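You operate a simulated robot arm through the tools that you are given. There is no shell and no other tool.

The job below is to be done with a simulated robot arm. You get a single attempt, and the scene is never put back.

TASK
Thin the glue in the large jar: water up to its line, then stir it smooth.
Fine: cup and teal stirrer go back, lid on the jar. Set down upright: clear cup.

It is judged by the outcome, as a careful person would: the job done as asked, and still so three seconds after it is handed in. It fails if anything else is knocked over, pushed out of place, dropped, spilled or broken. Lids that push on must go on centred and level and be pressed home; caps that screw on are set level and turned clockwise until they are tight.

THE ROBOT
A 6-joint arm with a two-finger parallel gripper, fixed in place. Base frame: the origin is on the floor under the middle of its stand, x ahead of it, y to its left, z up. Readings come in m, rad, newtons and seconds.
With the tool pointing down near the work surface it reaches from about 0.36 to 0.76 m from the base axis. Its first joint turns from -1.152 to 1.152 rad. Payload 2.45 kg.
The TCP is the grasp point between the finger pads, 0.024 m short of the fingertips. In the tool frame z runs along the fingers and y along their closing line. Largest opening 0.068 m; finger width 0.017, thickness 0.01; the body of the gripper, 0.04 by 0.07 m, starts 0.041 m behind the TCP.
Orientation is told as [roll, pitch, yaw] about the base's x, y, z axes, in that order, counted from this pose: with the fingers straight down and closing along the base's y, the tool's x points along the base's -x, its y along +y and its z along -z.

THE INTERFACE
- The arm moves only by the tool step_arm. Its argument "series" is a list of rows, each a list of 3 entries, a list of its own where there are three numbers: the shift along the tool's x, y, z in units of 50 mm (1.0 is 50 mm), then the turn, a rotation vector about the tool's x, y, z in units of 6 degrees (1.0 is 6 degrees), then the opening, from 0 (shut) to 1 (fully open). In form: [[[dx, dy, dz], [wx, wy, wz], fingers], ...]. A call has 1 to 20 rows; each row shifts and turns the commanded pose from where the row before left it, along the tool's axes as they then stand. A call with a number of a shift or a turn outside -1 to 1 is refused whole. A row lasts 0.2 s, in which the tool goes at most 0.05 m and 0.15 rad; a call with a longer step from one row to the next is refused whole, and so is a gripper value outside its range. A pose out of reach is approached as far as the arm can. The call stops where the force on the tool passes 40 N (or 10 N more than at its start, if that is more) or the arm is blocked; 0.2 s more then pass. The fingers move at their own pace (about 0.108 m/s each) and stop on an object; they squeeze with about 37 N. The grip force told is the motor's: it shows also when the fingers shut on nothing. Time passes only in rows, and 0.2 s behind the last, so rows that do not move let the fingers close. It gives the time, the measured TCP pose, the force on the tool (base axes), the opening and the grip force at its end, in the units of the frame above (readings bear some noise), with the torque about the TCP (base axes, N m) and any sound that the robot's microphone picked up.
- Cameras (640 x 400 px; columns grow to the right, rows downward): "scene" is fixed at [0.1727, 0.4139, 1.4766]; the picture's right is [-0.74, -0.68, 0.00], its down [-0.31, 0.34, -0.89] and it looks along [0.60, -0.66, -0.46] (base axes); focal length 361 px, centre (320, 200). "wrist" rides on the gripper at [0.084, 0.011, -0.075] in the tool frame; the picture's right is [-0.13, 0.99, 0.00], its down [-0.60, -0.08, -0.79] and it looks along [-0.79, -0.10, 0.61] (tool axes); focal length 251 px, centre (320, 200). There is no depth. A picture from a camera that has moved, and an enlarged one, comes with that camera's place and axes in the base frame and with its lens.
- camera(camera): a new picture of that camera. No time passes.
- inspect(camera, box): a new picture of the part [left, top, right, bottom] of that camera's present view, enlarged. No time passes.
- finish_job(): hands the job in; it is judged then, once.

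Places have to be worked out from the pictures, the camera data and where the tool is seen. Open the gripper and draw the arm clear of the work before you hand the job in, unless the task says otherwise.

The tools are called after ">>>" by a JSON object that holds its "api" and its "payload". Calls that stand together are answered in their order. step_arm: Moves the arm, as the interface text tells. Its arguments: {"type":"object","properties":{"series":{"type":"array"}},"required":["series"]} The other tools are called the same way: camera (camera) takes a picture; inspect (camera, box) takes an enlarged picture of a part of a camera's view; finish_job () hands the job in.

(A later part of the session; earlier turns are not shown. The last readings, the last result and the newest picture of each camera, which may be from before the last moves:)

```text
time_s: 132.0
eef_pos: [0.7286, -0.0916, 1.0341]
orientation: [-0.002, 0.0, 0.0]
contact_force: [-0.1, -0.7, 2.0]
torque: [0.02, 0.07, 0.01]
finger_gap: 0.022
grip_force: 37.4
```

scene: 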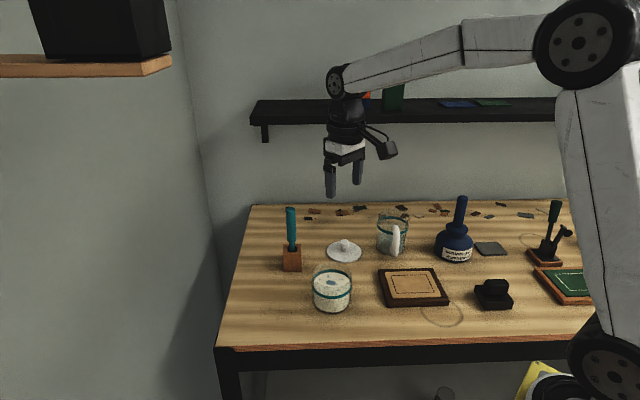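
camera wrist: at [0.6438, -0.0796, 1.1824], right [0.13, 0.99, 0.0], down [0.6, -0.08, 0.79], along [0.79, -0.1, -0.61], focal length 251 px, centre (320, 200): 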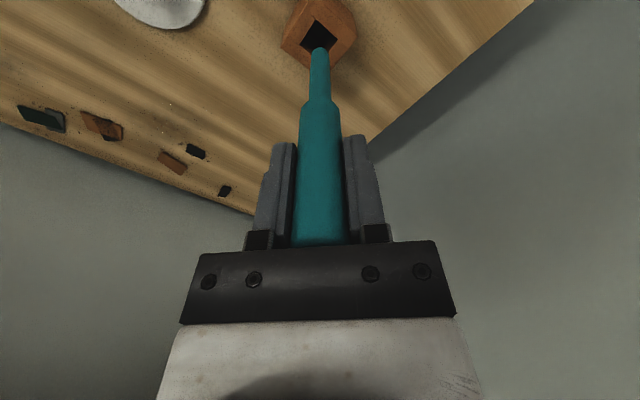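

Reaction of about +2–3 N: the stirrer is seated. Opening the fingers and rising straight up.

>>> {"api": "step_arm", "payload": {"series": [[[0, 0, 0], [0, 0, 0], 0.6], [[0, 0, 0], [0, 0, 0], 1], [[0, 0, 0], [0, 0, 0], 1], [[0, 0, -0.3], [0, 0, 0], 1], [[0, 0, -0.6], [0, 0, 0], 1], [[0, 0, -0.8], [0, 0, 0], 1], [[0, 0, -0.8], [0, 0, 0], 1], [[0, 0, -0.8], [0, 0, 0], 1], [[0, 0, 0], [0, 0, 0], 1]]}}

>>> {"api": "camera", "payload": {"camera": "wrist"}}

>>> {"api": "inspect", "payload": {"camera": "scene", "box": [260, 190, 420, 320]}}

```text
time_s: 134.0
eef_pos: [0.7278, -0.0906, 1.1973]
orientation: [0.0, 0.001, 0.0]
contact_force: [0.0, -0.3, 0.3]
torque: [0.02, -0.03, -0.03]
finger_gap: 0.068
grip_force: 0.0
```

```text
taken
camera wrist: at [0.6429, -0.0797, 1.273], right [0.13, 0.99, 0.0], down [0.61, -0.08, 0.79], along [0.79, -0.1, -0.61], focal length 251 px, centre (320, 200)
```

wrist: 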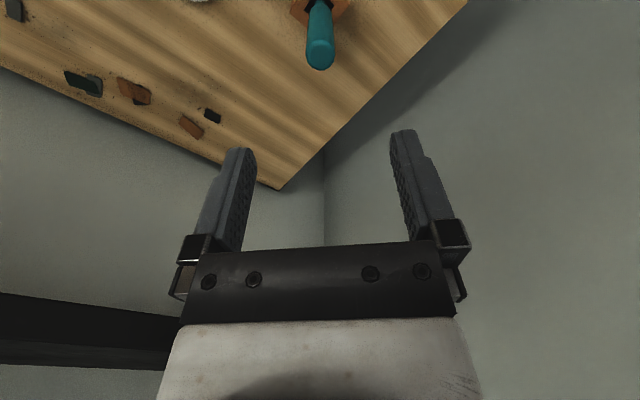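

```text
3.08 times, centred on (340, 255) of scene
camera zoom: at [0.1727, 0.4139, 1.4766], right [-0.74, -0.68, 0.0], down [-0.31, 0.34, -0.89], along [0.6, -0.66, -0.46], focal length 1111 px, centre (258, 31)
```

zoom: 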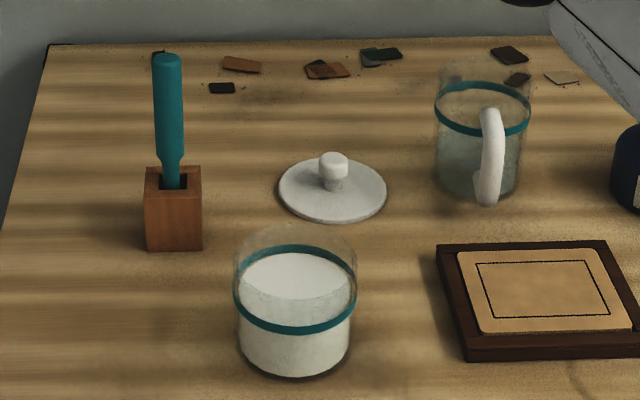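

Stirrer is back in its holder, cup in place, glue smooth at the line. Next the lid: moving above its knob (≈(0.669,-0.2255)) and descending to a viewing height.

>>> {"api": "step_arm", "payload": {"series": [[[0.295, -0.675, 0], [0, 0, 0], 1], [[0.295, -0.675, 0], [0, 0, 0], 1], [[0.295, -0.675, 0], [0, 0, 0], 1], [[0.295, -0.675, 0], [0, 0, 0], 1], [[0, 0, 0.7], [0, 0, 0], 1], [[0, 0, 0.7], [0, 0, 0], 1], [[0, 0, 0.7], [0, 0, 0], 1], [[0, 0, 0.7], [0, 0, 0], 1], [[0, 0, 0], [0, 0, 0], 1]]}}

>>> {"api": "camera", "payload": {"camera": "wrist"}}

>>> {"api": "inspect", "payload": {"camera": "wrist", "box": [240, 0, 400, 130]}}

>>> {"api": "inspect", "payload": {"camera": "scene", "box": [300, 200, 390, 270]}}

```text
time_s: 136.0
eef_pos: [0.6689, -0.2254, 1.0575]
orientation: [-0.002, 0.0, 0.0]
contact_force: [-0.6, 0.5, -0.2]
torque: [-0.04, -0.04, 0.0]
finger_gap: 0.0681
grip_force: 0.1
```

```text
taken
camera wrist: at [0.5844, -0.2146, 1.1333], right [0.13, 0.99, 0.0], down [0.6, -0.08, 0.79], along [0.79, -0.1, -0.61], focal length 251 px, centre (320, 200)
```

wrist: 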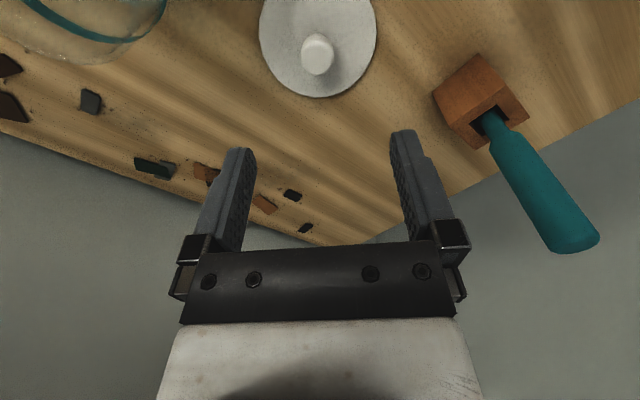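

```text
3.08 times, centred on (320, 65) of wrist
camera zoom: at [0.5844, -0.2146, 1.1333], right [0.13, 0.99, 0.0], down [0.6, -0.08, 0.79], along [0.79, -0.1, -0.61], focal length 774 px, centre (320, 615)
```

zoom: 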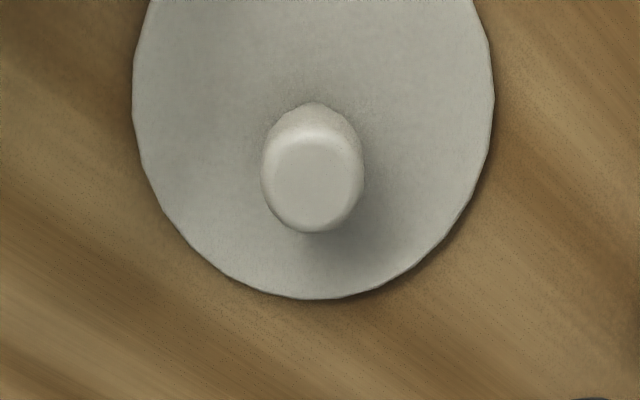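

```text
5.71 times, centred on (345, 235) of scene
camera zoom: at [0.1727, 0.4139, 1.4766], right [-0.74, -0.68, 0.0], down [-0.31, 0.34, -0.89], along [0.6, -0.66, -0.46], focal length 2063 px, centre (177, 0)
```

zoom: 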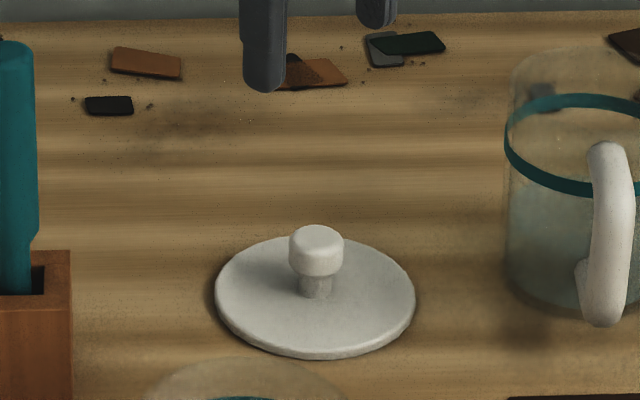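

Knob axis measured at (0.6695,-0.226), head z≈0.920–0.933, disc top ≈0.9055. Descending to just above, with a tiny correction, then checking.

>>> {"api": "step_arm", "payload": {"series": [[[-0.014, -0.02, 0.5], [0, 0, 0], 1], [[0, 0, 0.5], [0, 0, 0], 1], [[0, 0, 0.5], [0, 0, 0], 1], [[0, 0, 0.4], [0, 0, 0], 1], [[0, 0, 0], [0, 0, 0], 1]]}}

>>> {"api": "camera", "payload": {"camera": "wrist"}}

>>> {"api": "inspect", "payload": {"camera": "scene", "box": [300, 200, 390, 270]}}

```text
time_s: 137.2
eef_pos: [0.6707, -0.2269, 0.9624]
orientation: [-0.001, 0.001, -0.001]
contact_force: [0.0, 0.7, 0.0]
torque: [0.02, -0.02, 0.03]
finger_gap: 0.068
grip_force: 0.0
```

```text
taken
camera wrist: at [0.5851, -0.2156, 1.038], right [0.13, 0.99, 0.0], down [0.6, -0.08, 0.79], along [0.79, -0.1, -0.61], focal length 251 px, centre (320, 200)
```

wrist: 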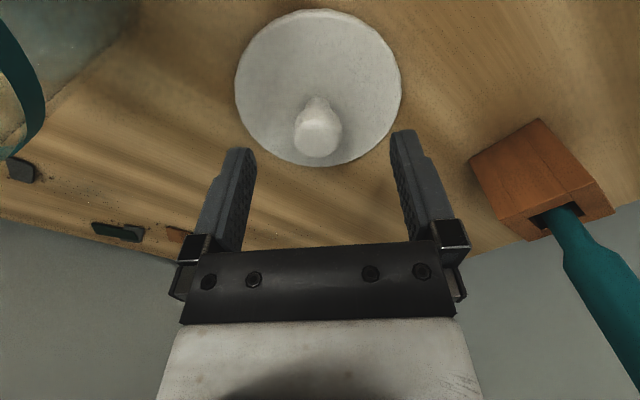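

```text
5.71 times, centred on (345, 235) of scene
camera zoom: at [0.1727, 0.4139, 1.4766], right [-0.74, -0.68, 0.0], down [-0.31, 0.34, -0.89], along [0.6, -0.66, -0.46], focal length 2063 px, centre (177, 0)
```

zoom: 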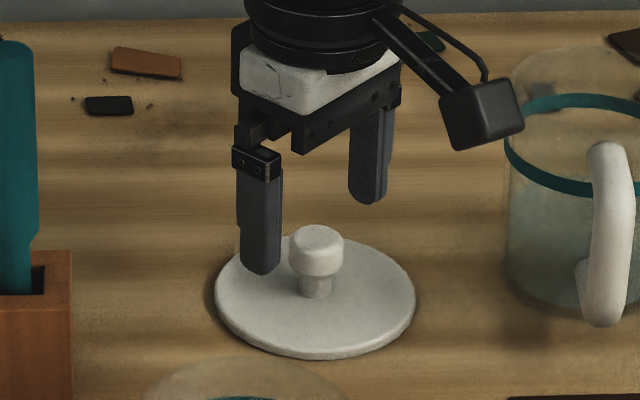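

Aligned; fingertips are over the disc. Descending 28 mm (tips ~4 mm above the disc) and closing on the knob.

>>> {"api": "step_arm", "payload": {"series": [[[0, 0, 0.2], [0, 0, 0], 1], [[0, 0, 0.2], [0, 0, 0], 1], [[0, 0, 0.16], [0, 0, 0], 1], [[0, 0, 0], [0, 0, 0], 1], [[0, 0, 0], [0, 0, 0], 0], [[0, 0, 0], [0, 0, 0], 0], [[0, 0, 0], [0, 0, 0], 0], [[0, 0, 0], [0, 0, 0], 0]]}}

>>> {"api": "camera", "payload": {"camera": "wrist"}}

>>> {"api": "inspect", "payload": {"camera": "scene", "box": [300, 200, 390, 270]}}

```text
time_s: 139.0
eef_pos: [0.6702, -0.2271, 0.9347]
orientation: [-0.001, 0.0, 0.002]
contact_force: [-0.4, 0.2, 1.2]
torque: [0.05, 0.02, -0.02]
finger_gap: 0.0239
grip_force: 36.8
```

```text
taken
camera wrist: at [0.585, -0.2154, 1.0103], right [0.13, 0.99, 0.0], down [0.6, -0.08, 0.79], along [0.79, -0.1, -0.61], focal length 251 px, centre (320, 200)
```

wrist: 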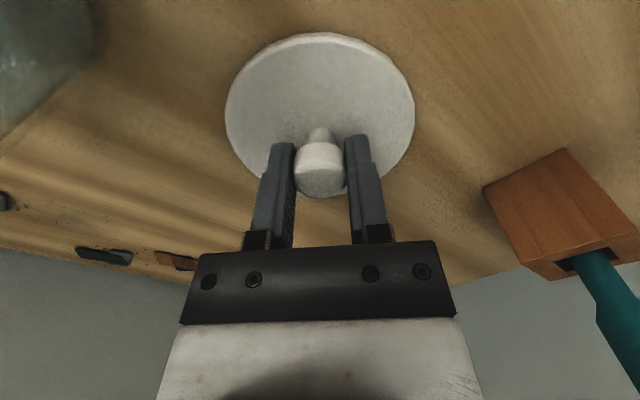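

```text
5.71 times, centred on (345, 235) of scene
camera zoom: at [0.1727, 0.4139, 1.4766], right [-0.74, -0.68, 0.0], down [-0.31, 0.34, -0.89], along [0.6, -0.66, -0.46], focal length 2063 px, centre (177, 0)
```

zoom: 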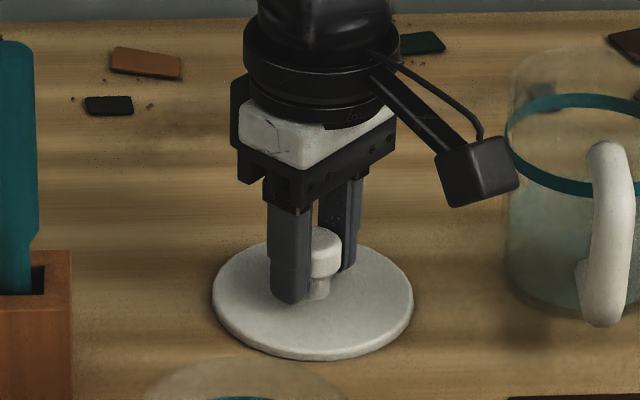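

Knob gripped (gap 0.0239). Lifting the lid gently straight up ~108 mm.

>>> {"api": "step_arm", "payload": {"series": [[[0, 0, -0.04], [0, 0, 0], 0], [[0, 0, -0.06], [0, 0, 0], 0], [[0, 0, -0.1], [0, 0, 0], 0], [[0, 0, -0.14], [0, 0, 0], 0], [[0, 0, -0.16], [0, 0, 0], 0], [[0, 0, -0.16], [0, 0, 0], 0], [[0, 0, -0.16], [0, 0, 0], 0], [[0, 0, -0.16], [0, 0, 0], 0], [[0, 0, -0.16], [0, 0, 0], 0], [[0, 0, -0.16], [0, 0, 0], 0], [[0, 0, -0.16], [0, 0, 0], 0], [[0, 0, -0.16], [0, 0, 0], 0], [[0, 0, -0.16], [0, 0, 0], 0], [[0, 0, -0.16], [0, 0, 0], 0], [[0, 0, -0.12], [0, 0, 0], 0], [[0, 0, -0.06], [0, 0, 0], 0], [[0, 0, 0], [0, 0, 0], 0]]}}

>>> {"api": "camera", "payload": {"camera": "wrist"}}

>>> {"api": "inspect", "payload": {"camera": "scene", "box": [280, 160, 400, 300]}}

```text
time_s: 142.6
eef_pos: [0.6711, -0.2275, 1.0404]
orientation: [-0.001, 0.003, 0.0]
contact_force: [0.3, -0.2, 0.0]
torque: [0.02, -0.01, 0.01]
finger_gap: 0.0238
grip_force: 37.5
```

```text
taken
camera wrist: at [0.5853, -0.2156, 1.1165], right [0.13, 0.99, 0.0], down [0.6, -0.08, 0.79], along [0.79, -0.1, -0.61], focal length 251 px, centre (320, 200)
```

wrist: 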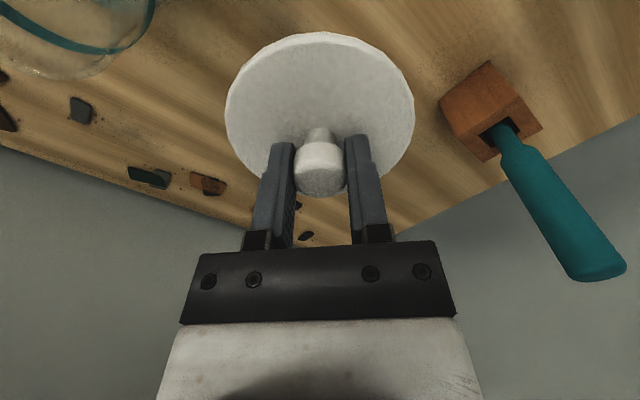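

```text
2.86 times, centred on (340, 230) of scene
camera zoom: at [0.1727, 0.4139, 1.4766], right [-0.74, -0.68, 0.0], down [-0.31, 0.34, -0.89], along [0.6, -0.66, -0.46], focal length 1032 px, centre (263, 114)
```

zoom: 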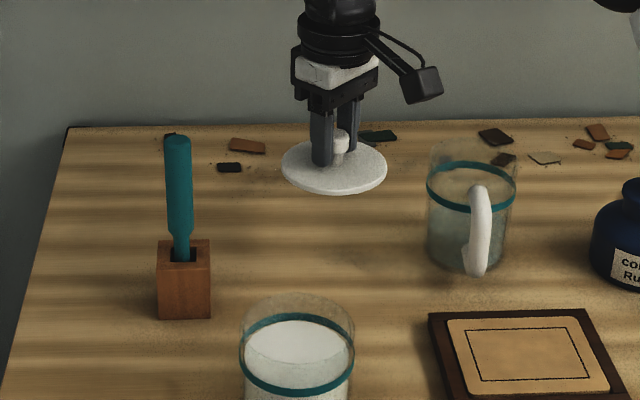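

Lid is level and centred on the TCP within ~1 mm. Moving above the jar.

>>> {"api": "step_arm", "payload": {"series": [[[0.0739, 0.1262, 0], [0, 0, 0], 0], [[0.1478, 0.2523, 0], [0, 0, 0], 0], [[0.1478, 0.2523, 0], [0, 0, 0], 0], [[0.1478, 0.2523, 0], [0, 0, 0], 0], [[0.1478, 0.2523, 0], [0, 0, 0], 0], [[0.1478, 0.2523, 0], [0, 0, 0], 0], [[0.1478, 0.2523, 0], [0, 0, 0], 0], [[0.1478, 0.2523, 0], [0, 0, 0], 0], [[0.1478, 0.2523, 0], [0, 0, 0], 0], [[0.1478, 0.2523, 0], [0, 0, 0], 0], [[0.1478, 0.2523, 0], [0, 0, 0], 0], [[0.1478, 0.2523, 0], [0, 0, 0], 0], [[0.1478, 0.2523, 0], [0, 0, 0], 0], [[0.0739, 0.1262, 0], [0, 0, 0], 0], [[0, 0, 0], [0, 0, 0], 0]]}}

>>> {"api": "camera", "payload": {"camera": "wrist"}}

>>> {"api": "inspect", "payload": {"camera": "scene", "box": [280, 210, 390, 320]}}

```text
time_s: 145.8
eef_pos: [0.573, -0.0627, 1.0404]
orientation: [0.0, 0.002, 0.001]
contact_force: [-0.2, 0.1, -0.4]
torque: [-0.01, 0.0, -0.01]
finger_gap: 0.0237
grip_force: 36.9
```

```text
taken
camera wrist: at [0.4888, -0.0523, 1.1162], right [0.13, 0.99, 0.0], down [0.6, -0.08, 0.79], along [0.79, -0.1, -0.61], focal length 251 px, centre (320, 200)
```

wrist: 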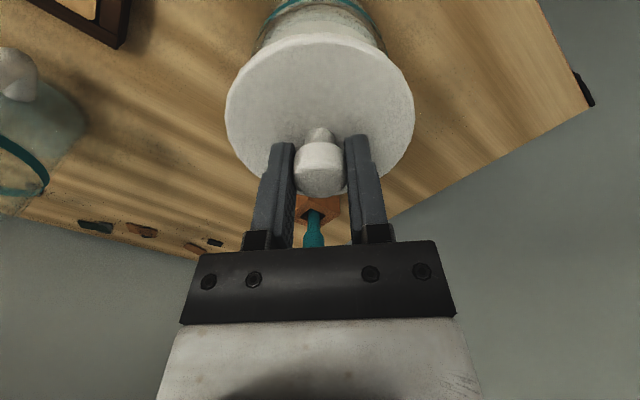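

```text
3.64 times, centred on (335, 265) of scene
camera zoom: at [0.1727, 0.4139, 1.4766], right [-0.74, -0.68, 0.0], down [-0.31, 0.34, -0.89], along [0.6, -0.66, -0.46], focal length 1313 px, centre (266, -36)
```

zoom: 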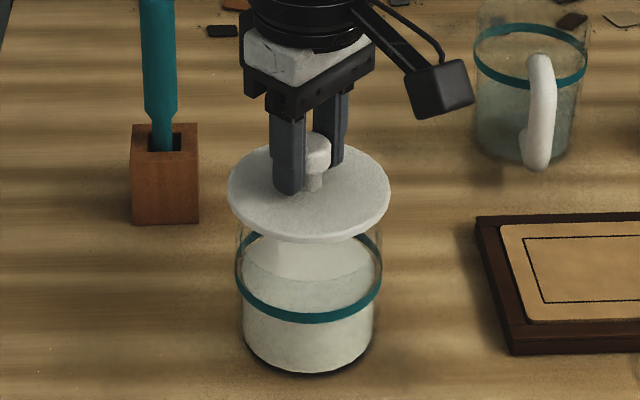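

Zooming in to judge lid‑to‑jar alignment in both views.

>>> {"api": "inspect", "payload": {"camera": "scene", "box": [308, 240, 362, 310]}}

>>> {"api": "inspect", "payload": {"camera": "wrist", "box": [210, 0, 430, 130]}}

```text
5.71 times, centred on (335, 275) of scene
camera zoom: at [0.1727, 0.4139, 1.4766], right [-0.74, -0.68, 0.0], down [-0.31, 0.34, -0.89], along [0.6, -0.66, -0.46], focal length 2063 px, centre (234, -229)
```

zoom: 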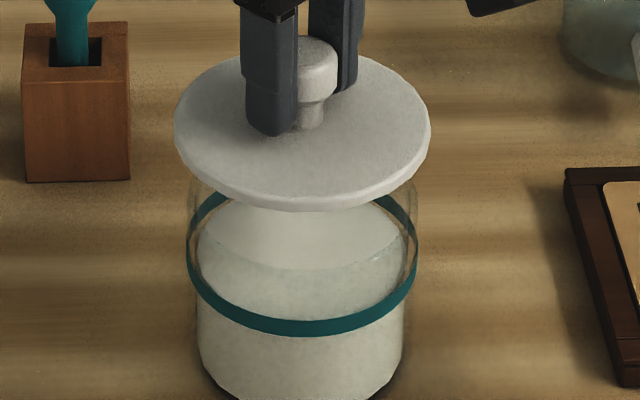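

```text
2.91 times, centred on (320, 65) of wrist
camera zoom: at [0.4888, -0.0523, 1.1162], right [0.13, 0.99, 0.0], down [0.6, -0.08, 0.79], along [0.79, -0.1, -0.61], focal length 731 px, centre (320, 593)
```

zoom: 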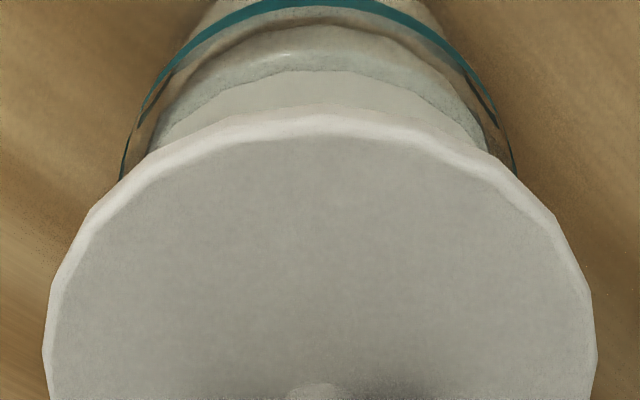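

Lid and jar are aligned within ~2 mm; small correction of (+2,−1) mm, then lowering to ~12 mm above the rim for a finer check.

>>> {"api": "step_arm", "payload": {"series": [[[-0.04, -0.02, 0.05], [0, 0, 0], 0], [[0, 0, 0.1], [0, 0, 0], 0], [[0, 0, 0.1], [0, 0, 0], 0], [[0, 0, 0.1], [0, 0, 0], 0], [[0, 0, 0.1], [0, 0, 0], 0], [[0, 0, 0.1], [0, 0, 0], 0], [[0, 0, 0.05], [0, 0, 0], 0], [[0, 0, 0], [0, 0, 0], 0]]}}

>>> {"api": "inspect", "payload": {"camera": "scene", "box": [308, 240, 362, 310]}}

>>> {"api": "inspect", "payload": {"camera": "wrist", "box": [210, 0, 430, 130]}}

```text
time_s: 147.6
eef_pos: [0.576, -0.0633, 1.0099]
orientation: [0.001, 0.002, 0.001]
contact_force: [0.2, 0.7, -0.5]
torque: [-0.01, 0.0, -0.02]
finger_gap: 0.0238
grip_force: 37.2
```

```text
5.71 times, centred on (335, 275) of scene
camera zoom: at [0.1727, 0.4139, 1.4766], right [-0.74, -0.68, 0.0], down [-0.31, 0.34, -0.89], along [0.6, -0.66, -0.46], focal length 2063 px, centre (234, -229)
```

zoom: 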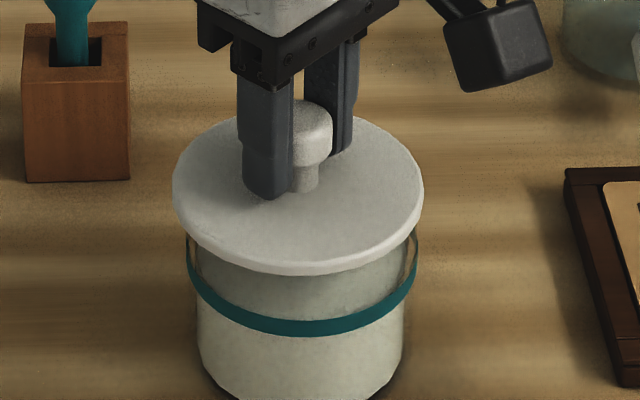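

```text
2.91 times, centred on (320, 65) of wrist
camera zoom: at [0.4908, -0.0528, 1.0859], right [0.13, 0.99, 0.0], down [0.61, -0.08, 0.79], along [0.79, -0.1, -0.61], focal length 731 px, centre (320, 593)
```

zoom: 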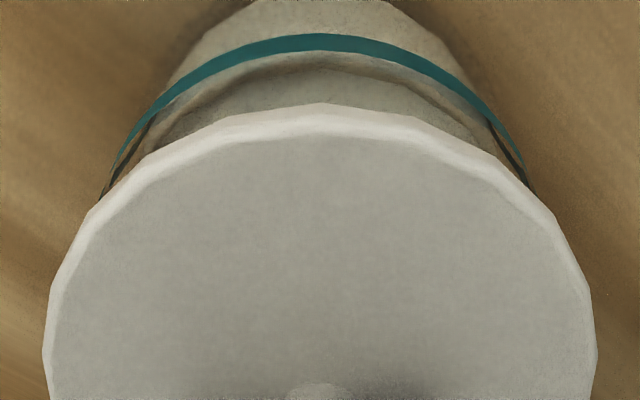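

Taking tighter zooms to quantify the residual offset of lid versus jar.

>>> {"api": "inspect", "payload": {"camera": "scene", "box": [318, 255, 354, 295]}}

>>> {"api": "inspect", "payload": {"camera": "wrist", "box": [230, 0, 410, 90]}}

```text
10.00 times, centred on (336, 275) of scene
camera zoom: at [0.1727, 0.4139, 1.4766], right [-0.74, -0.68, 0.0], down [-0.31, 0.34, -0.89], along [0.6, -0.66, -0.46], focal length 3610 px, centre (160, -550)
```

zoom: 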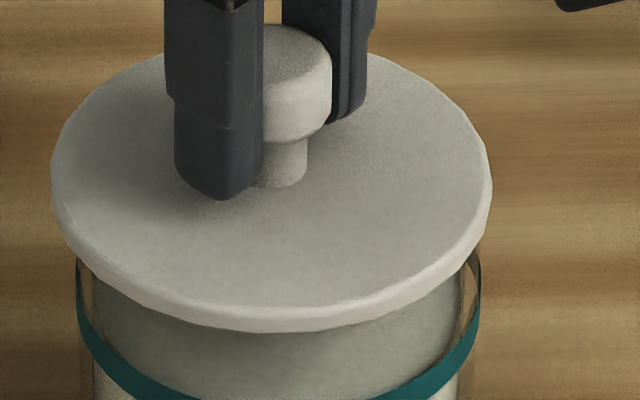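

```text
3.56 times, centred on (320, 45) of wrist
camera zoom: at [0.4908, -0.0528, 1.0859], right [0.13, 0.99, 0.0], down [0.61, -0.08, 0.79], along [0.79, -0.1, -0.61], focal length 894 px, centre (320, 751)
```

zoom: 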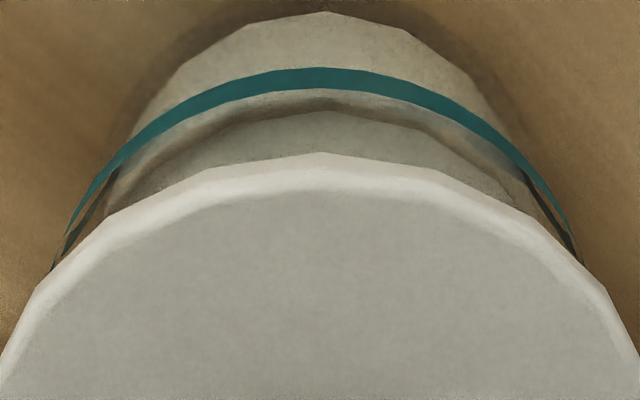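

Residual estimate: lid ~1.6 mm too far in +x, ~0.8 mm in +y. Applying that correction and lowering in 2 mm rows with force checks.

>>> {"api": "step_arm", "payload": {"series": [[[0.032, -0.016, 0], [0, 0, 0], 0], [[0, 0, 0.04], [0, 0, 0], 0], [[0, 0, 0.04], [0, 0, 0], 0], [[0, 0, 0.04], [0, 0, 0], 0], [[0, 0, 0], [0, 0, 0], 0]]}}

>>> {"api": "inspect", "payload": {"camera": "scene", "box": [318, 255, 354, 295]}}

>>> {"api": "inspect", "payload": {"camera": "wrist", "box": [230, 0, 410, 90]}}

```text
time_s: 148.8
eef_pos: [0.5753, -0.0645, 1.0079]
orientation: [-0.003, -0.007, 0.0]
contact_force: [-5.1, 1.6, 35.6]
torque: [0.08, 0.12, -0.12]
finger_gap: 0.0237
grip_force: 37.2
```

```text
10.00 times, centred on (336, 275) of scene
camera zoom: at [0.1718, 0.4141, 1.4767], right [-0.74, -0.68, 0.0], down [-0.31, 0.34, -0.89], along [0.6, -0.66, -0.46], focal length 3610 px, centre (160, -550)
```

zoom: 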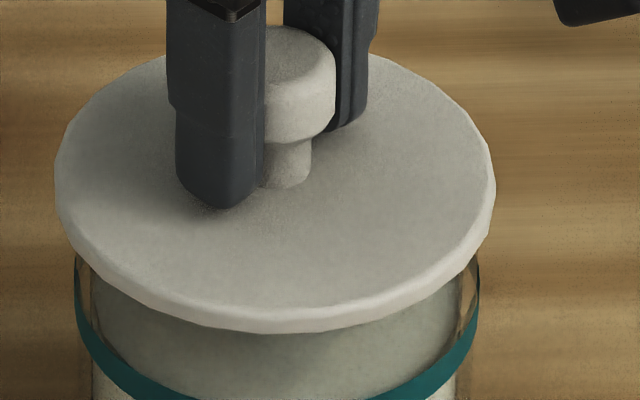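

```text
3.56 times, centred on (320, 45) of wrist
camera zoom: at [0.4901, -0.0536, 1.0826], right [0.13, 0.99, 0.0], down [0.6, -0.08, 0.8], along [0.79, -0.1, -0.6], focal length 894 px, centre (320, 751)
```

zoom: 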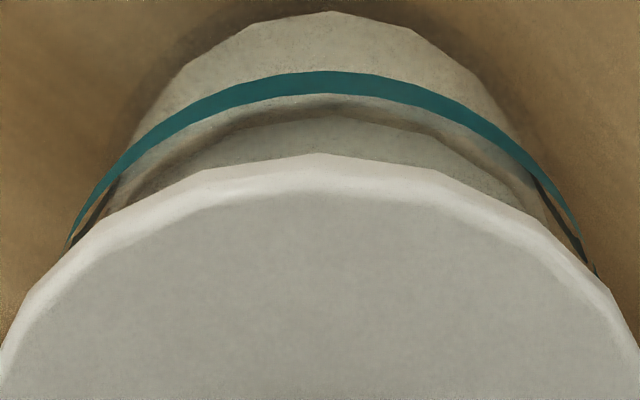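

Contact already (≈36 N) with an almost central pressure point, so the lid bottom is evenly on the rim – perhaps its plug still needs to enter. I'll relieve the load by raising 3.5 mm and re‑measure the centring.

>>> {"api": "step_arm", "payload": {"series": [[[0, 0, -0.07], [0, 0, 0], 0], [[0, 0, 0], [0, 0, 0], 0]]}}

>>> {"api": "inspect", "payload": {"camera": "scene", "box": [318, 255, 354, 295]}}

>>> {"api": "inspect", "payload": {"camera": "wrist", "box": [210, 0, 430, 130]}}

>>> {"api": "inspect", "payload": {"camera": "scene", "box": [308, 250, 362, 315]}}

```text
time_s: 149.4
eef_pos: [0.5746, -0.0647, 1.0068]
orientation: [0.0, 0.002, -0.002]
contact_force: [3.6, -0.4, 10.2]
torque: [-0.01, -0.58, -0.04]
finger_gap: 0.0236
grip_force: 37.1
```

```text
10.00 times, centred on (336, 275) of scene
camera zoom: at [0.1726, 0.4139, 1.4766], right [-0.74, -0.68, 0.0], down [-0.31, 0.34, -0.89], along [0.6, -0.66, -0.46], focal length 3610 px, centre (160, -550)
```

zoom: 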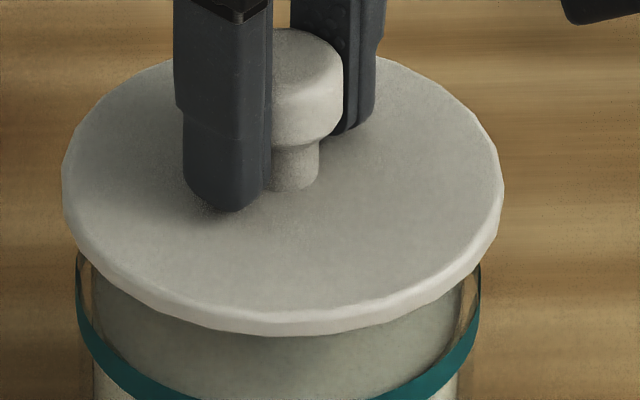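

```text
2.91 times, centred on (320, 65) of wrist
camera zoom: at [0.489, -0.0536, 1.0835], right [0.13, 0.99, 0.0], down [0.61, -0.08, 0.79], along [0.79, -0.1, -0.61], focal length 731 px, centre (320, 593)
```

zoom: 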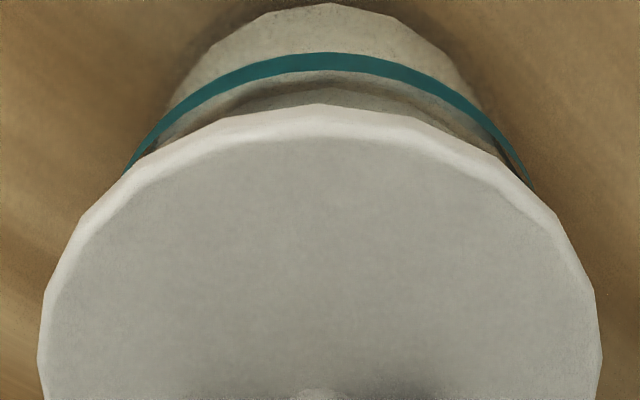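

```text
6.15 times, centred on (335, 282) of scene
camera zoom: at [0.1726, 0.4139, 1.4766], right [-0.74, -0.68, 0.0], down [-0.31, 0.34, -0.89], along [0.6, -0.66, -0.46], focal length 2222 px, centre (228, -308)
```

zoom: 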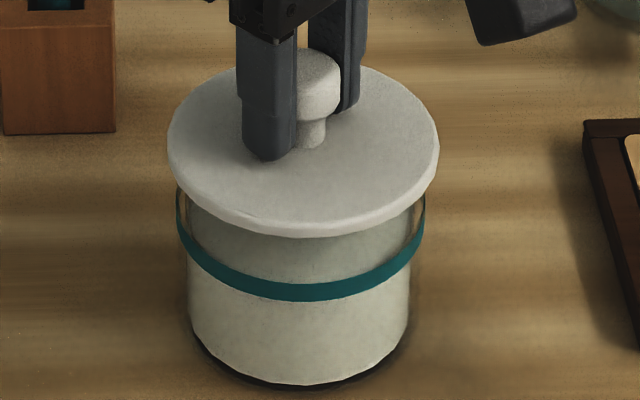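

Load now 10 N with the pressure point toward +x. I'll raise a few more millimetres to be free and then approach more gently, 1 mm at a time, reading forces.

>>> {"api": "step_arm", "payload": {"series": [[[0, 0, -0.06], [0, 0, 0], 0], [[0, 0, 0], [0, 0, 0], 0]]}}

>>> {"api": "inspect", "payload": {"camera": "scene", "box": [318, 255, 354, 295]}}

>>> {"api": "inspect", "payload": {"camera": "wrist", "box": [210, 0, 430, 260]}}

```text
time_s: 150.0
eef_pos: [0.5726, -0.0658, 1.0111]
orientation: [0.001, 0.004, -0.001]
contact_force: [-0.7, -0.1, -0.1]
torque: [-0.01, 0.0, 0.03]
finger_gap: 0.0236
grip_force: 37.2
```

```text
10.00 times, centred on (336, 275) of scene
camera zoom: at [0.1727, 0.4139, 1.4766], right [-0.74, -0.68, 0.0], down [-0.31, 0.34, -0.89], along [0.6, -0.66, -0.46], focal length 3610 px, centre (160, -550)
```

zoom: 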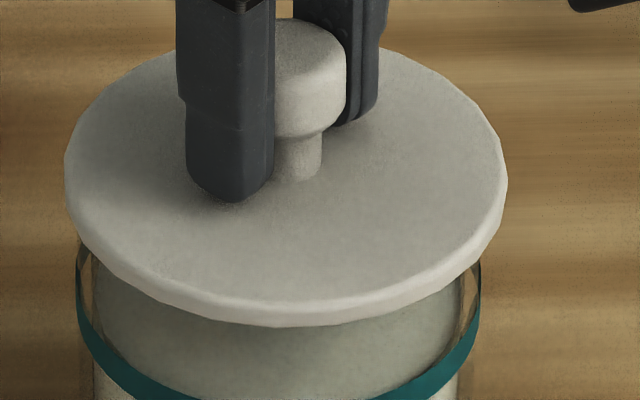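

```text
1.54 times, centred on (320, 130) of wrist
camera zoom: at [0.4885, -0.0537, 1.0864], right [0.13, 0.99, 0.0], down [0.61, -0.08, 0.79], along [0.78, -0.1, -0.61], focal length 387 px, centre (320, 308)
```

zoom: 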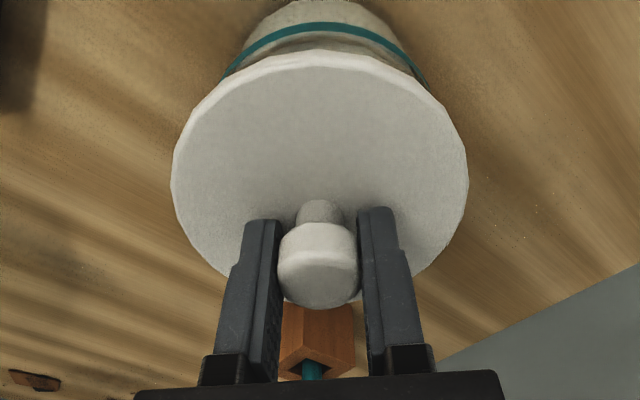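

Free again. Combining both views, the lid sits ~1.5 mm too far in −y; correcting that and lowering 1 mm at a time.

>>> {"api": "step_arm", "payload": {"series": [[[0, 0.03, 0], [0, 0, 0], 0], [[0, 0, 0.02], [0, 0, 0], 0], [[0, 0, 0.02], [0, 0, 0], 0], [[0, 0, 0.02], [0, 0, 0], 0], [[0, 0, 0], [0, 0, 0], 0]]}}

```text
time_s: 151.2
eef_pos: [0.575, -0.0642, 1.0078]
orientation: [0.0, 0.001, -0.001]
contact_force: [0.2, -0.3, -0.2]
torque: [-0.02, 0.0, -0.01]
finger_gap: 0.0236
grip_force: 36.5
```

No contact at 1.0078. Continue.

>>> {"api": "step_arm", "payload": {"series": [[[0, 0, 0.02], [0, 0, 0], 0], [[0, 0, 0.02], [0, 0, 0], 0], [[0, 0, 0], [0, 0, 0], 0]]}}

```text
time_s: 152.0
eef_pos: [0.5753, -0.0641, 1.0073]
orientation: [0.0, -0.001, 0.0]
contact_force: [-4.3, -1.4, 18.0]
torque: [0.05, -0.43, -0.04]
finger_gap: 0.0237
grip_force: 37.5
```

Contact at z≈1.0075 on the +x side, with the rim pushing the lid toward −x (−4.3 N). Lifting 2 mm, shifting −1.2 mm in x, and retrying.

>>> {"api": "step_arm", "payload": {"series": [[[0, 0, -0.06], [0, 0, 0], 0], [[0.024, 0, 0], [0, 0, 0], 0], [[0, 0, 0.02], [0, 0, 0], 0], [[0, 0, 0.02], [0, 0, 0], 0], [[0, 0, 0], [0, 0, 0], 0]]}}

```text
time_s: 153.2
eef_pos: [0.5729, -0.0631, 1.0079]
orientation: [-0.001, 0.0, 0.001]
contact_force: [-2.8, 1.3, 10.0]
torque: [0.04, -0.28, 0.03]
finger_gap: 0.0237
grip_force: 37.2
```

Same side contact, smaller force. Let me look at alignment again before moving further.

>>> {"api": "inspect", "payload": {"camera": "scene", "box": [318, 255, 354, 295]}}

>>> {"api": "inspect", "payload": {"camera": "wrist", "box": [230, 0, 410, 90]}}

```text
10.00 times, centred on (336, 275) of scene
camera zoom: at [0.1724, 0.414, 1.4766], right [-0.74, -0.68, 0.0], down [-0.31, 0.34, -0.89], along [0.6, -0.66, -0.46], focal length 3610 px, centre (160, -550)
```

zoom: 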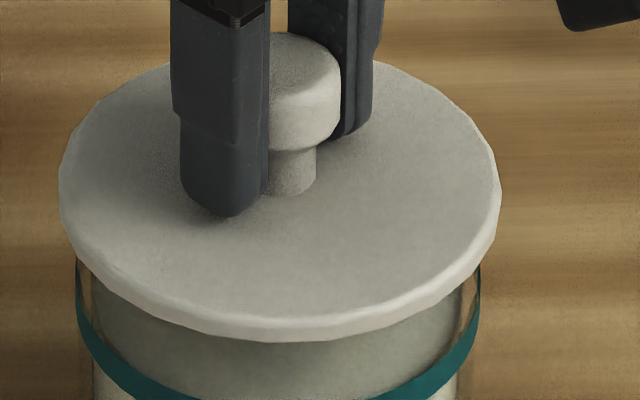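

```text
3.56 times, centred on (320, 45) of wrist
camera zoom: at [0.4883, -0.0521, 1.0831], right [0.13, 0.99, 0.0], down [0.6, -0.08, 0.79], along [0.79, -0.1, -0.61], focal length 894 px, centre (320, 751)
```

zoom: 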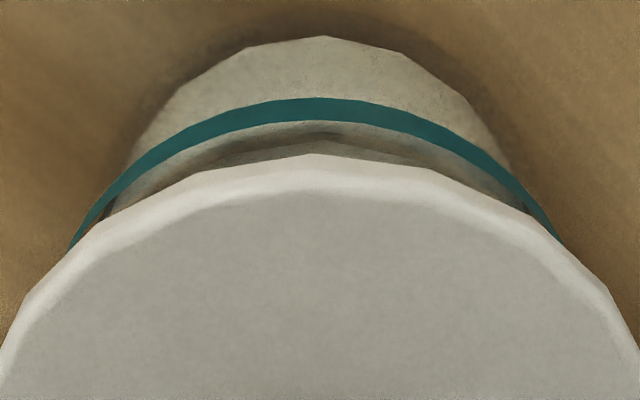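

Both views now agree the lid is off by about (−1.4,+2.1) mm and likely tilted ~0.4° (+x side low). I'll lift 3 mm, correct position and pitch, and come down again gently.

>>> {"api": "step_arm", "payload": {"series": [[[0, 0, -0.06], [0, 0, 0], 0], [[-0.027, -0.042, 0], [0, -0.07, 0], 0], [[0, 0, 0], [0, 0, 0], 0]]}}

>>> {"api": "inspect", "payload": {"camera": "scene", "box": [318, 255, 354, 295]}}

>>> {"api": "inspect", "payload": {"camera": "wrist", "box": [230, 0, 410, 90]}}

```text
time_s: 154.0
eef_pos: [0.5749, -0.066, 1.0079]
orientation: [0.0, -0.006, -0.001]
contact_force: [0.5, -0.1, -0.8]
torque: [-0.03, -0.01, 0.02]
finger_gap: 0.0235
grip_force: 37.2
```

```text
10.00 times, centred on (336, 275) of scene
camera zoom: at [0.1727, 0.4139, 1.4766], right [-0.74, -0.68, 0.0], down [-0.31, 0.34, -0.89], along [0.6, -0.66, -0.46], focal length 3610 px, centre (160, -550)
```

zoom: 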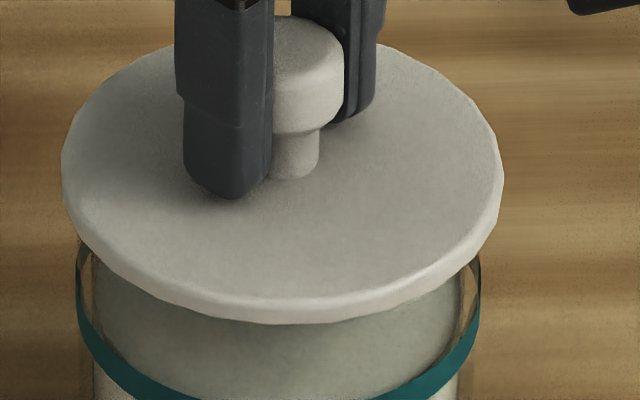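

```text
3.56 times, centred on (320, 45) of wrist
camera zoom: at [0.4891, -0.0546, 1.0851], right [0.13, 0.99, 0.0], down [0.6, -0.08, 0.8], along [0.79, -0.1, -0.6], focal length 894 px, centre (320, 751)
```

zoom: 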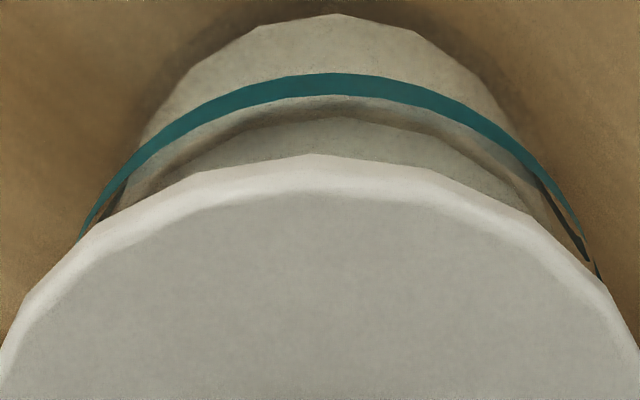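

Now aligned to within ~0.5 mm in both views. Lowering in 1 mm rows.

>>> {"api": "step_arm", "payload": {"series": [[[0, 0, 0.02], [0, 0, 0], 0], [[0, 0, 0.02], [0, 0, 0], 0], [[0, 0, 0.02], [0, 0, 0], 0], [[0, 0, 0], [0, 0, 0], 0]]}}

```text
time_s: 155.0
eef_pos: [0.5739, -0.065, 1.0077]
orientation: [-0.001, -0.007, 0.001]
contact_force: [-0.4, -0.3, 4.7]
torque: [0.02, 0.23, 0.03]
finger_gap: 0.0237
grip_force: 36.8
```

Contact side flipped to −x, so true level is about halfway. Rotating back 0.2° and pressing gradually.

>>> {"api": "step_arm", "payload": {"series": [[[0, 0, 0], [0, 0.035, 0], 0], [[0, 0, 0.02], [0, 0, 0], 0], [[0, 0, 0], [0, 0, 0], 0]]}}

```text
time_s: 155.8
eef_pos: [0.5743, -0.0659, 1.0092]
orientation: [-0.001, -0.007, -0.001]
contact_force: [-4.3, 0.8, 20.1]
torque: [0.06, 0.47, -0.06]
finger_gap: 0.0239
grip_force: 36.7
```

Pressure point is nearly central now (20 N) and symmetric in y: the plug seems to sit squarely on the rim and needs pressing. Increasing the push stepwise.

>>> {"api": "step_arm", "payload": {"series": [[[0, 0, 0.02], [0, 0, 0], 0], [[0, 0, 0.02], [0, 0, 0], 0], [[0, 0, 0], [0, 0, 0], 0]]}}

>>> {"api": "inspect", "payload": {"camera": "scene", "box": [318, 255, 354, 295]}}

```text
time_s: 156.6
eef_pos: [0.5754, -0.0653, 1.0064]
orientation: [-0.003, -0.007, 0.001]
contact_force: [-7.6, 0.0, 35.3]
torque: [0.06, 0.22, -0.04]
finger_gap: 0.0237
grip_force: 36.9
```

```text
10.00 times, centred on (336, 275) of scene
camera zoom: at [0.1718, 0.414, 1.4767], right [-0.74, -0.68, 0.0], down [-0.31, 0.34, -0.89], along [0.6, -0.66, -0.46], focal length 3610 px, centre (160, -550)
```

zoom: 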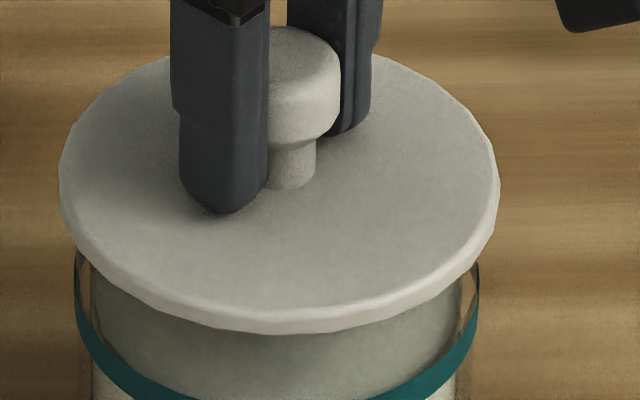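

Still not seated at 35 N and there's a −x side‑load of 7.6 N. I'll relieve it by shifting −0.8 mm in x while pressing, watching z.

>>> {"api": "step_arm", "payload": {"series": [[[0.016, 0, 0], [0, 0, 0], 0], [[0, 0, 0], [0, 0, 0], 0]]}}

```text
time_s: 157.2
eef_pos: [0.5747, -0.0663, 1.0056]
orientation: [-0.004, -0.011, 0.001]
contact_force: [3.1, -0.7, 29.4]
torque: [0.08, 0.08, -0.05]
finger_gap: 0.0235
grip_force: 36.9
```

Side load gone and pressure point central. Pressing a bit more (0.5 mm rows).

>>> {"api": "step_arm", "payload": {"series": [[[0, 0, 0.012], [0, 0, 0], 0], [[0, 0, 0.012], [0, 0, 0], 0], [[0, 0, 0], [0, 0, 0], 0]]}}

>>> {"api": "inspect", "payload": {"camera": "scene", "box": [318, 255, 354, 295]}}

>>> {"api": "inspect", "payload": {"camera": "wrist", "box": [210, 0, 430, 260]}}

```text
time_s: 158.0
eef_pos: [0.5749, -0.0654, 1.0059]
orientation: [-0.001, -0.011, 0.001]
contact_force: [0.9, 1.0, 36.3]
torque: [0.07, 0.13, -0.06]
finger_gap: 0.0238
grip_force: 37.0
```

```text
10.00 times, centred on (336, 275) of scene
camera zoom: at [0.172, 0.414, 1.4766], right [-0.74, -0.68, 0.0], down [-0.31, 0.34, -0.89], along [0.6, -0.66, -0.46], focal length 3610 px, centre (160, -550)
```

zoom: 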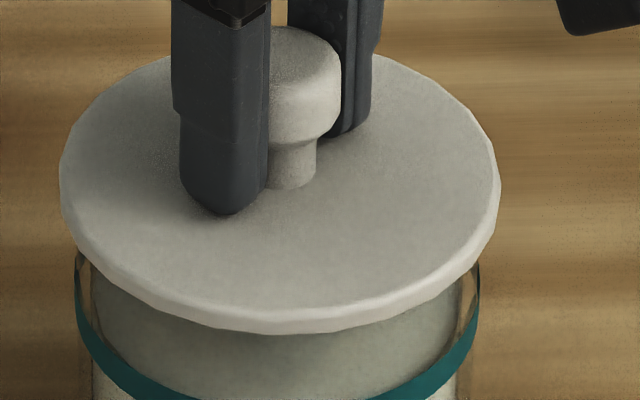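

```text
1.54 times, centred on (320, 130) of wrist
camera zoom: at [0.4892, -0.0542, 1.0807], right [0.13, 0.99, 0.0], down [0.6, -0.08, 0.8], along [0.79, -0.1, -0.6], focal length 387 px, centre (320, 308)
```

zoom: 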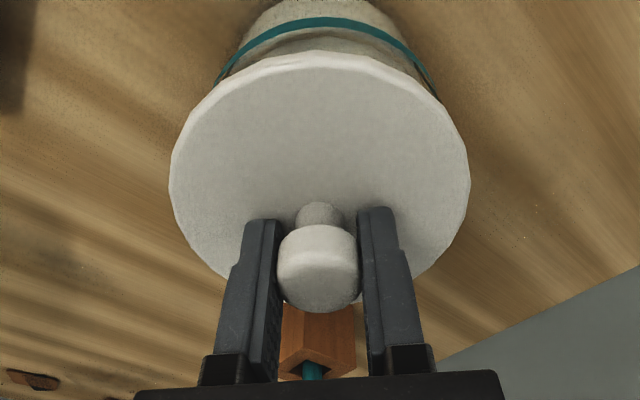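

36 N evenly applied, and visually centred. To see whether the lid is really flush or perched, I'll unload, release it resting on the jar, and look from a low side angle.

>>> {"api": "step_arm", "payload": {"series": [[[0, 0, -0.03], [0, 0, 0], 0], [[0, 0, -0.03], [0, 0, 0], 0], [[0, 0, 0], [0, 0, 0], 0]]}}

```text
time_s: 158.8
eef_pos: [0.5735, -0.0652, 1.0054]
orientation: [-0.001, -0.004, 0.0]
contact_force: [5.1, -0.4, 16.0]
torque: [0.04, -0.77, 0.01]
finger_gap: 0.0237
grip_force: 37.1
```

Unload a bit more.

>>> {"api": "step_arm", "payload": {"series": [[[0, 0, -0.03], [0, 0, 0], 0], [[0, 0, 0], [0, 0, 0], 0]]}}

>>> {"api": "inspect", "payload": {"camera": "wrist", "box": [210, 0, 430, 260]}}

>>> {"api": "inspect", "payload": {"camera": "scene", "box": [318, 255, 354, 295]}}

```text
time_s: 159.4
eef_pos: [0.5719, -0.0655, 1.0061]
orientation: [-0.001, 0.001, -0.001]
contact_force: [1.7, -0.2, 5.1]
torque: [0.0, -0.28, 0.0]
finger_gap: 0.0236
grip_force: 37.1
```

```text
1.54 times, centred on (320, 130) of wrist
camera zoom: at [0.4875, -0.0544, 1.0819], right [0.13, 0.99, 0.0], down [0.61, -0.08, 0.79], along [0.79, -0.1, -0.61], focal length 387 px, centre (320, 308)
```

zoom: 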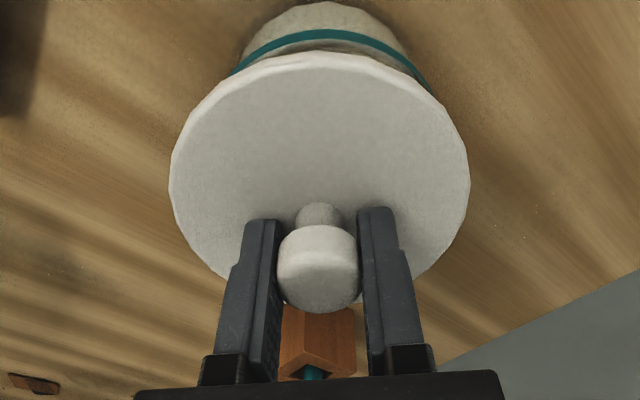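

```text
10.00 times, centred on (336, 275) of scene
camera zoom: at [0.1726, 0.4139, 1.4766], right [-0.74, -0.68, 0.0], down [-0.31, 0.34, -0.89], along [0.6, -0.66, -0.46], focal length 3610 px, centre (160, -550)
```

zoom: 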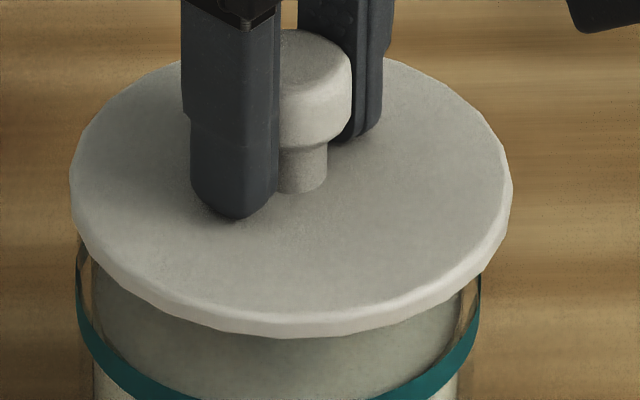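

The lid slid sideways on the rim as the arm relaxed, so it isn't engaged. I'll raise it clear and tilt it so the scene camera can see its underside (to learn whether it has a plug or a skirt).

>>> {"api": "step_arm", "payload": {"series": [[[0, 0, -0.1], [0, 0, 0], 0], [[0, 0, -0.3], [0, 0, 0], 0], [[0, 0, -0.6], [0, 0, 0], 0], [[0, 0, -0.6], [0, 0, 0], 0], [[0, 0, -0.6], [0, 0, 0], 0], [[0, 0, -0.6], [0, 0, 0], 0], [[0, 0, 0], [-0.6, 0.55, 0], 0], [[0, 0, 0], [-0.6, 0.55, 0], 0], [[0, 0, 0], [-0.6, 0.55, 0], 0], [[0, 0, 0], [-0.6, 0.55, 0], 0], [[0, 0, 0], [-0.6, 0.55, 0], 0], [[0, 0, 0], [-0.6, 0.55, 0], 0], [[0, 0, 0], [-0.6, 0.55, 0], 0], [[0, 0, 0], [-0.6, 0.55, 0], 0], [[0, 0, 0], [-0.6, 0.55, 0], 0], [[0, 0, 0], [0, 0, 0], 0]]}}

>>> {"api": "camera", "payload": {"camera": "scene"}}

>>> {"api": "inspect", "payload": {"camera": "scene", "box": [290, 160, 390, 260]}}

```text
time_s: 162.8
eef_pos: [0.5731, -0.065, 1.1474]
orientation: [0.618, 0.487, 0.158]
contact_force: [-0.8, 0.3, 0.3]
torque: [-0.03, 0.03, -0.03]
finger_gap: 0.0236
grip_force: 37.1
```

```text
taken
```

scene: 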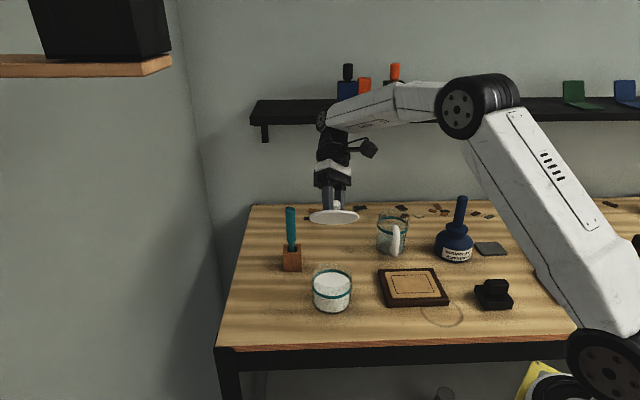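

```text
4.00 times, centred on (340, 210) of scene
camera zoom: at [0.1727, 0.4139, 1.4766], right [-0.74, -0.68, 0.0], down [-0.31, 0.34, -0.89], along [0.6, -0.66, -0.46], focal length 1444 px, centre (240, 160)
```

zoom: 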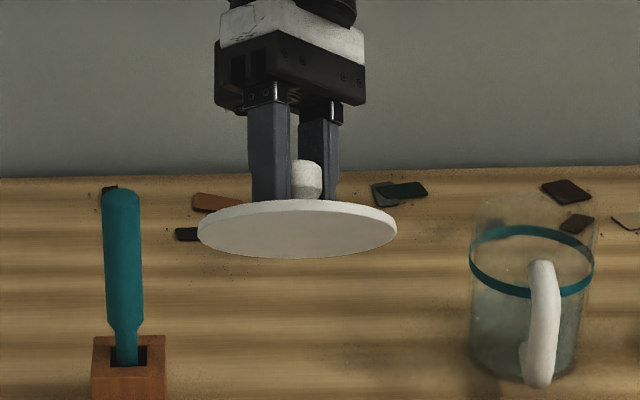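

The underside is in view; zooming in for detail.

>>> {"api": "inspect", "payload": {"camera": "scene", "box": [306, 195, 362, 235]}}

>>> {"api": "inspect", "payload": {"camera": "scene", "box": [308, 255, 358, 320]}}

```text
10.00 times, centred on (334, 215) of scene
camera zoom: at [0.1727, 0.4139, 1.4766], right [-0.74, -0.68, 0.0], down [-0.31, 0.34, -0.89], along [0.6, -0.66, -0.46], focal length 3610 px, centre (180, 50)
```

zoom: 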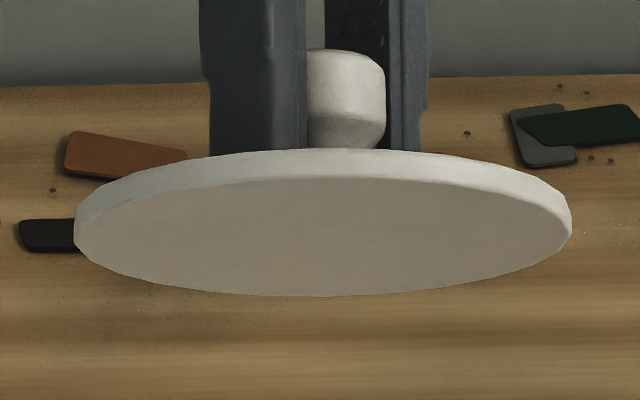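

```text
6.15 times, centred on (333, 288) of scene
camera zoom: at [0.1727, 0.4139, 1.4766], right [-0.74, -0.68, 0.0], down [-0.31, 0.34, -0.89], along [0.6, -0.66, -0.46], focal length 2222 px, centre (240, -338)
```

zoom: 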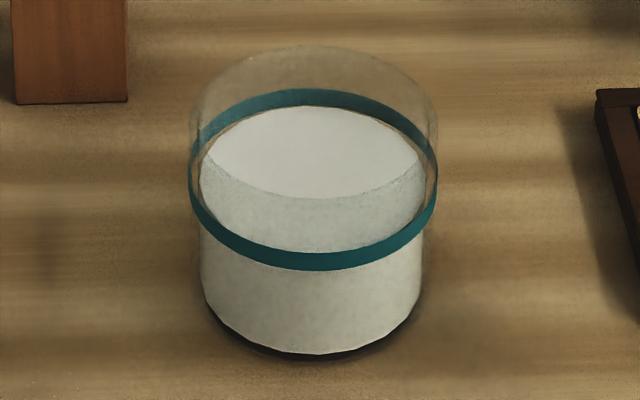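

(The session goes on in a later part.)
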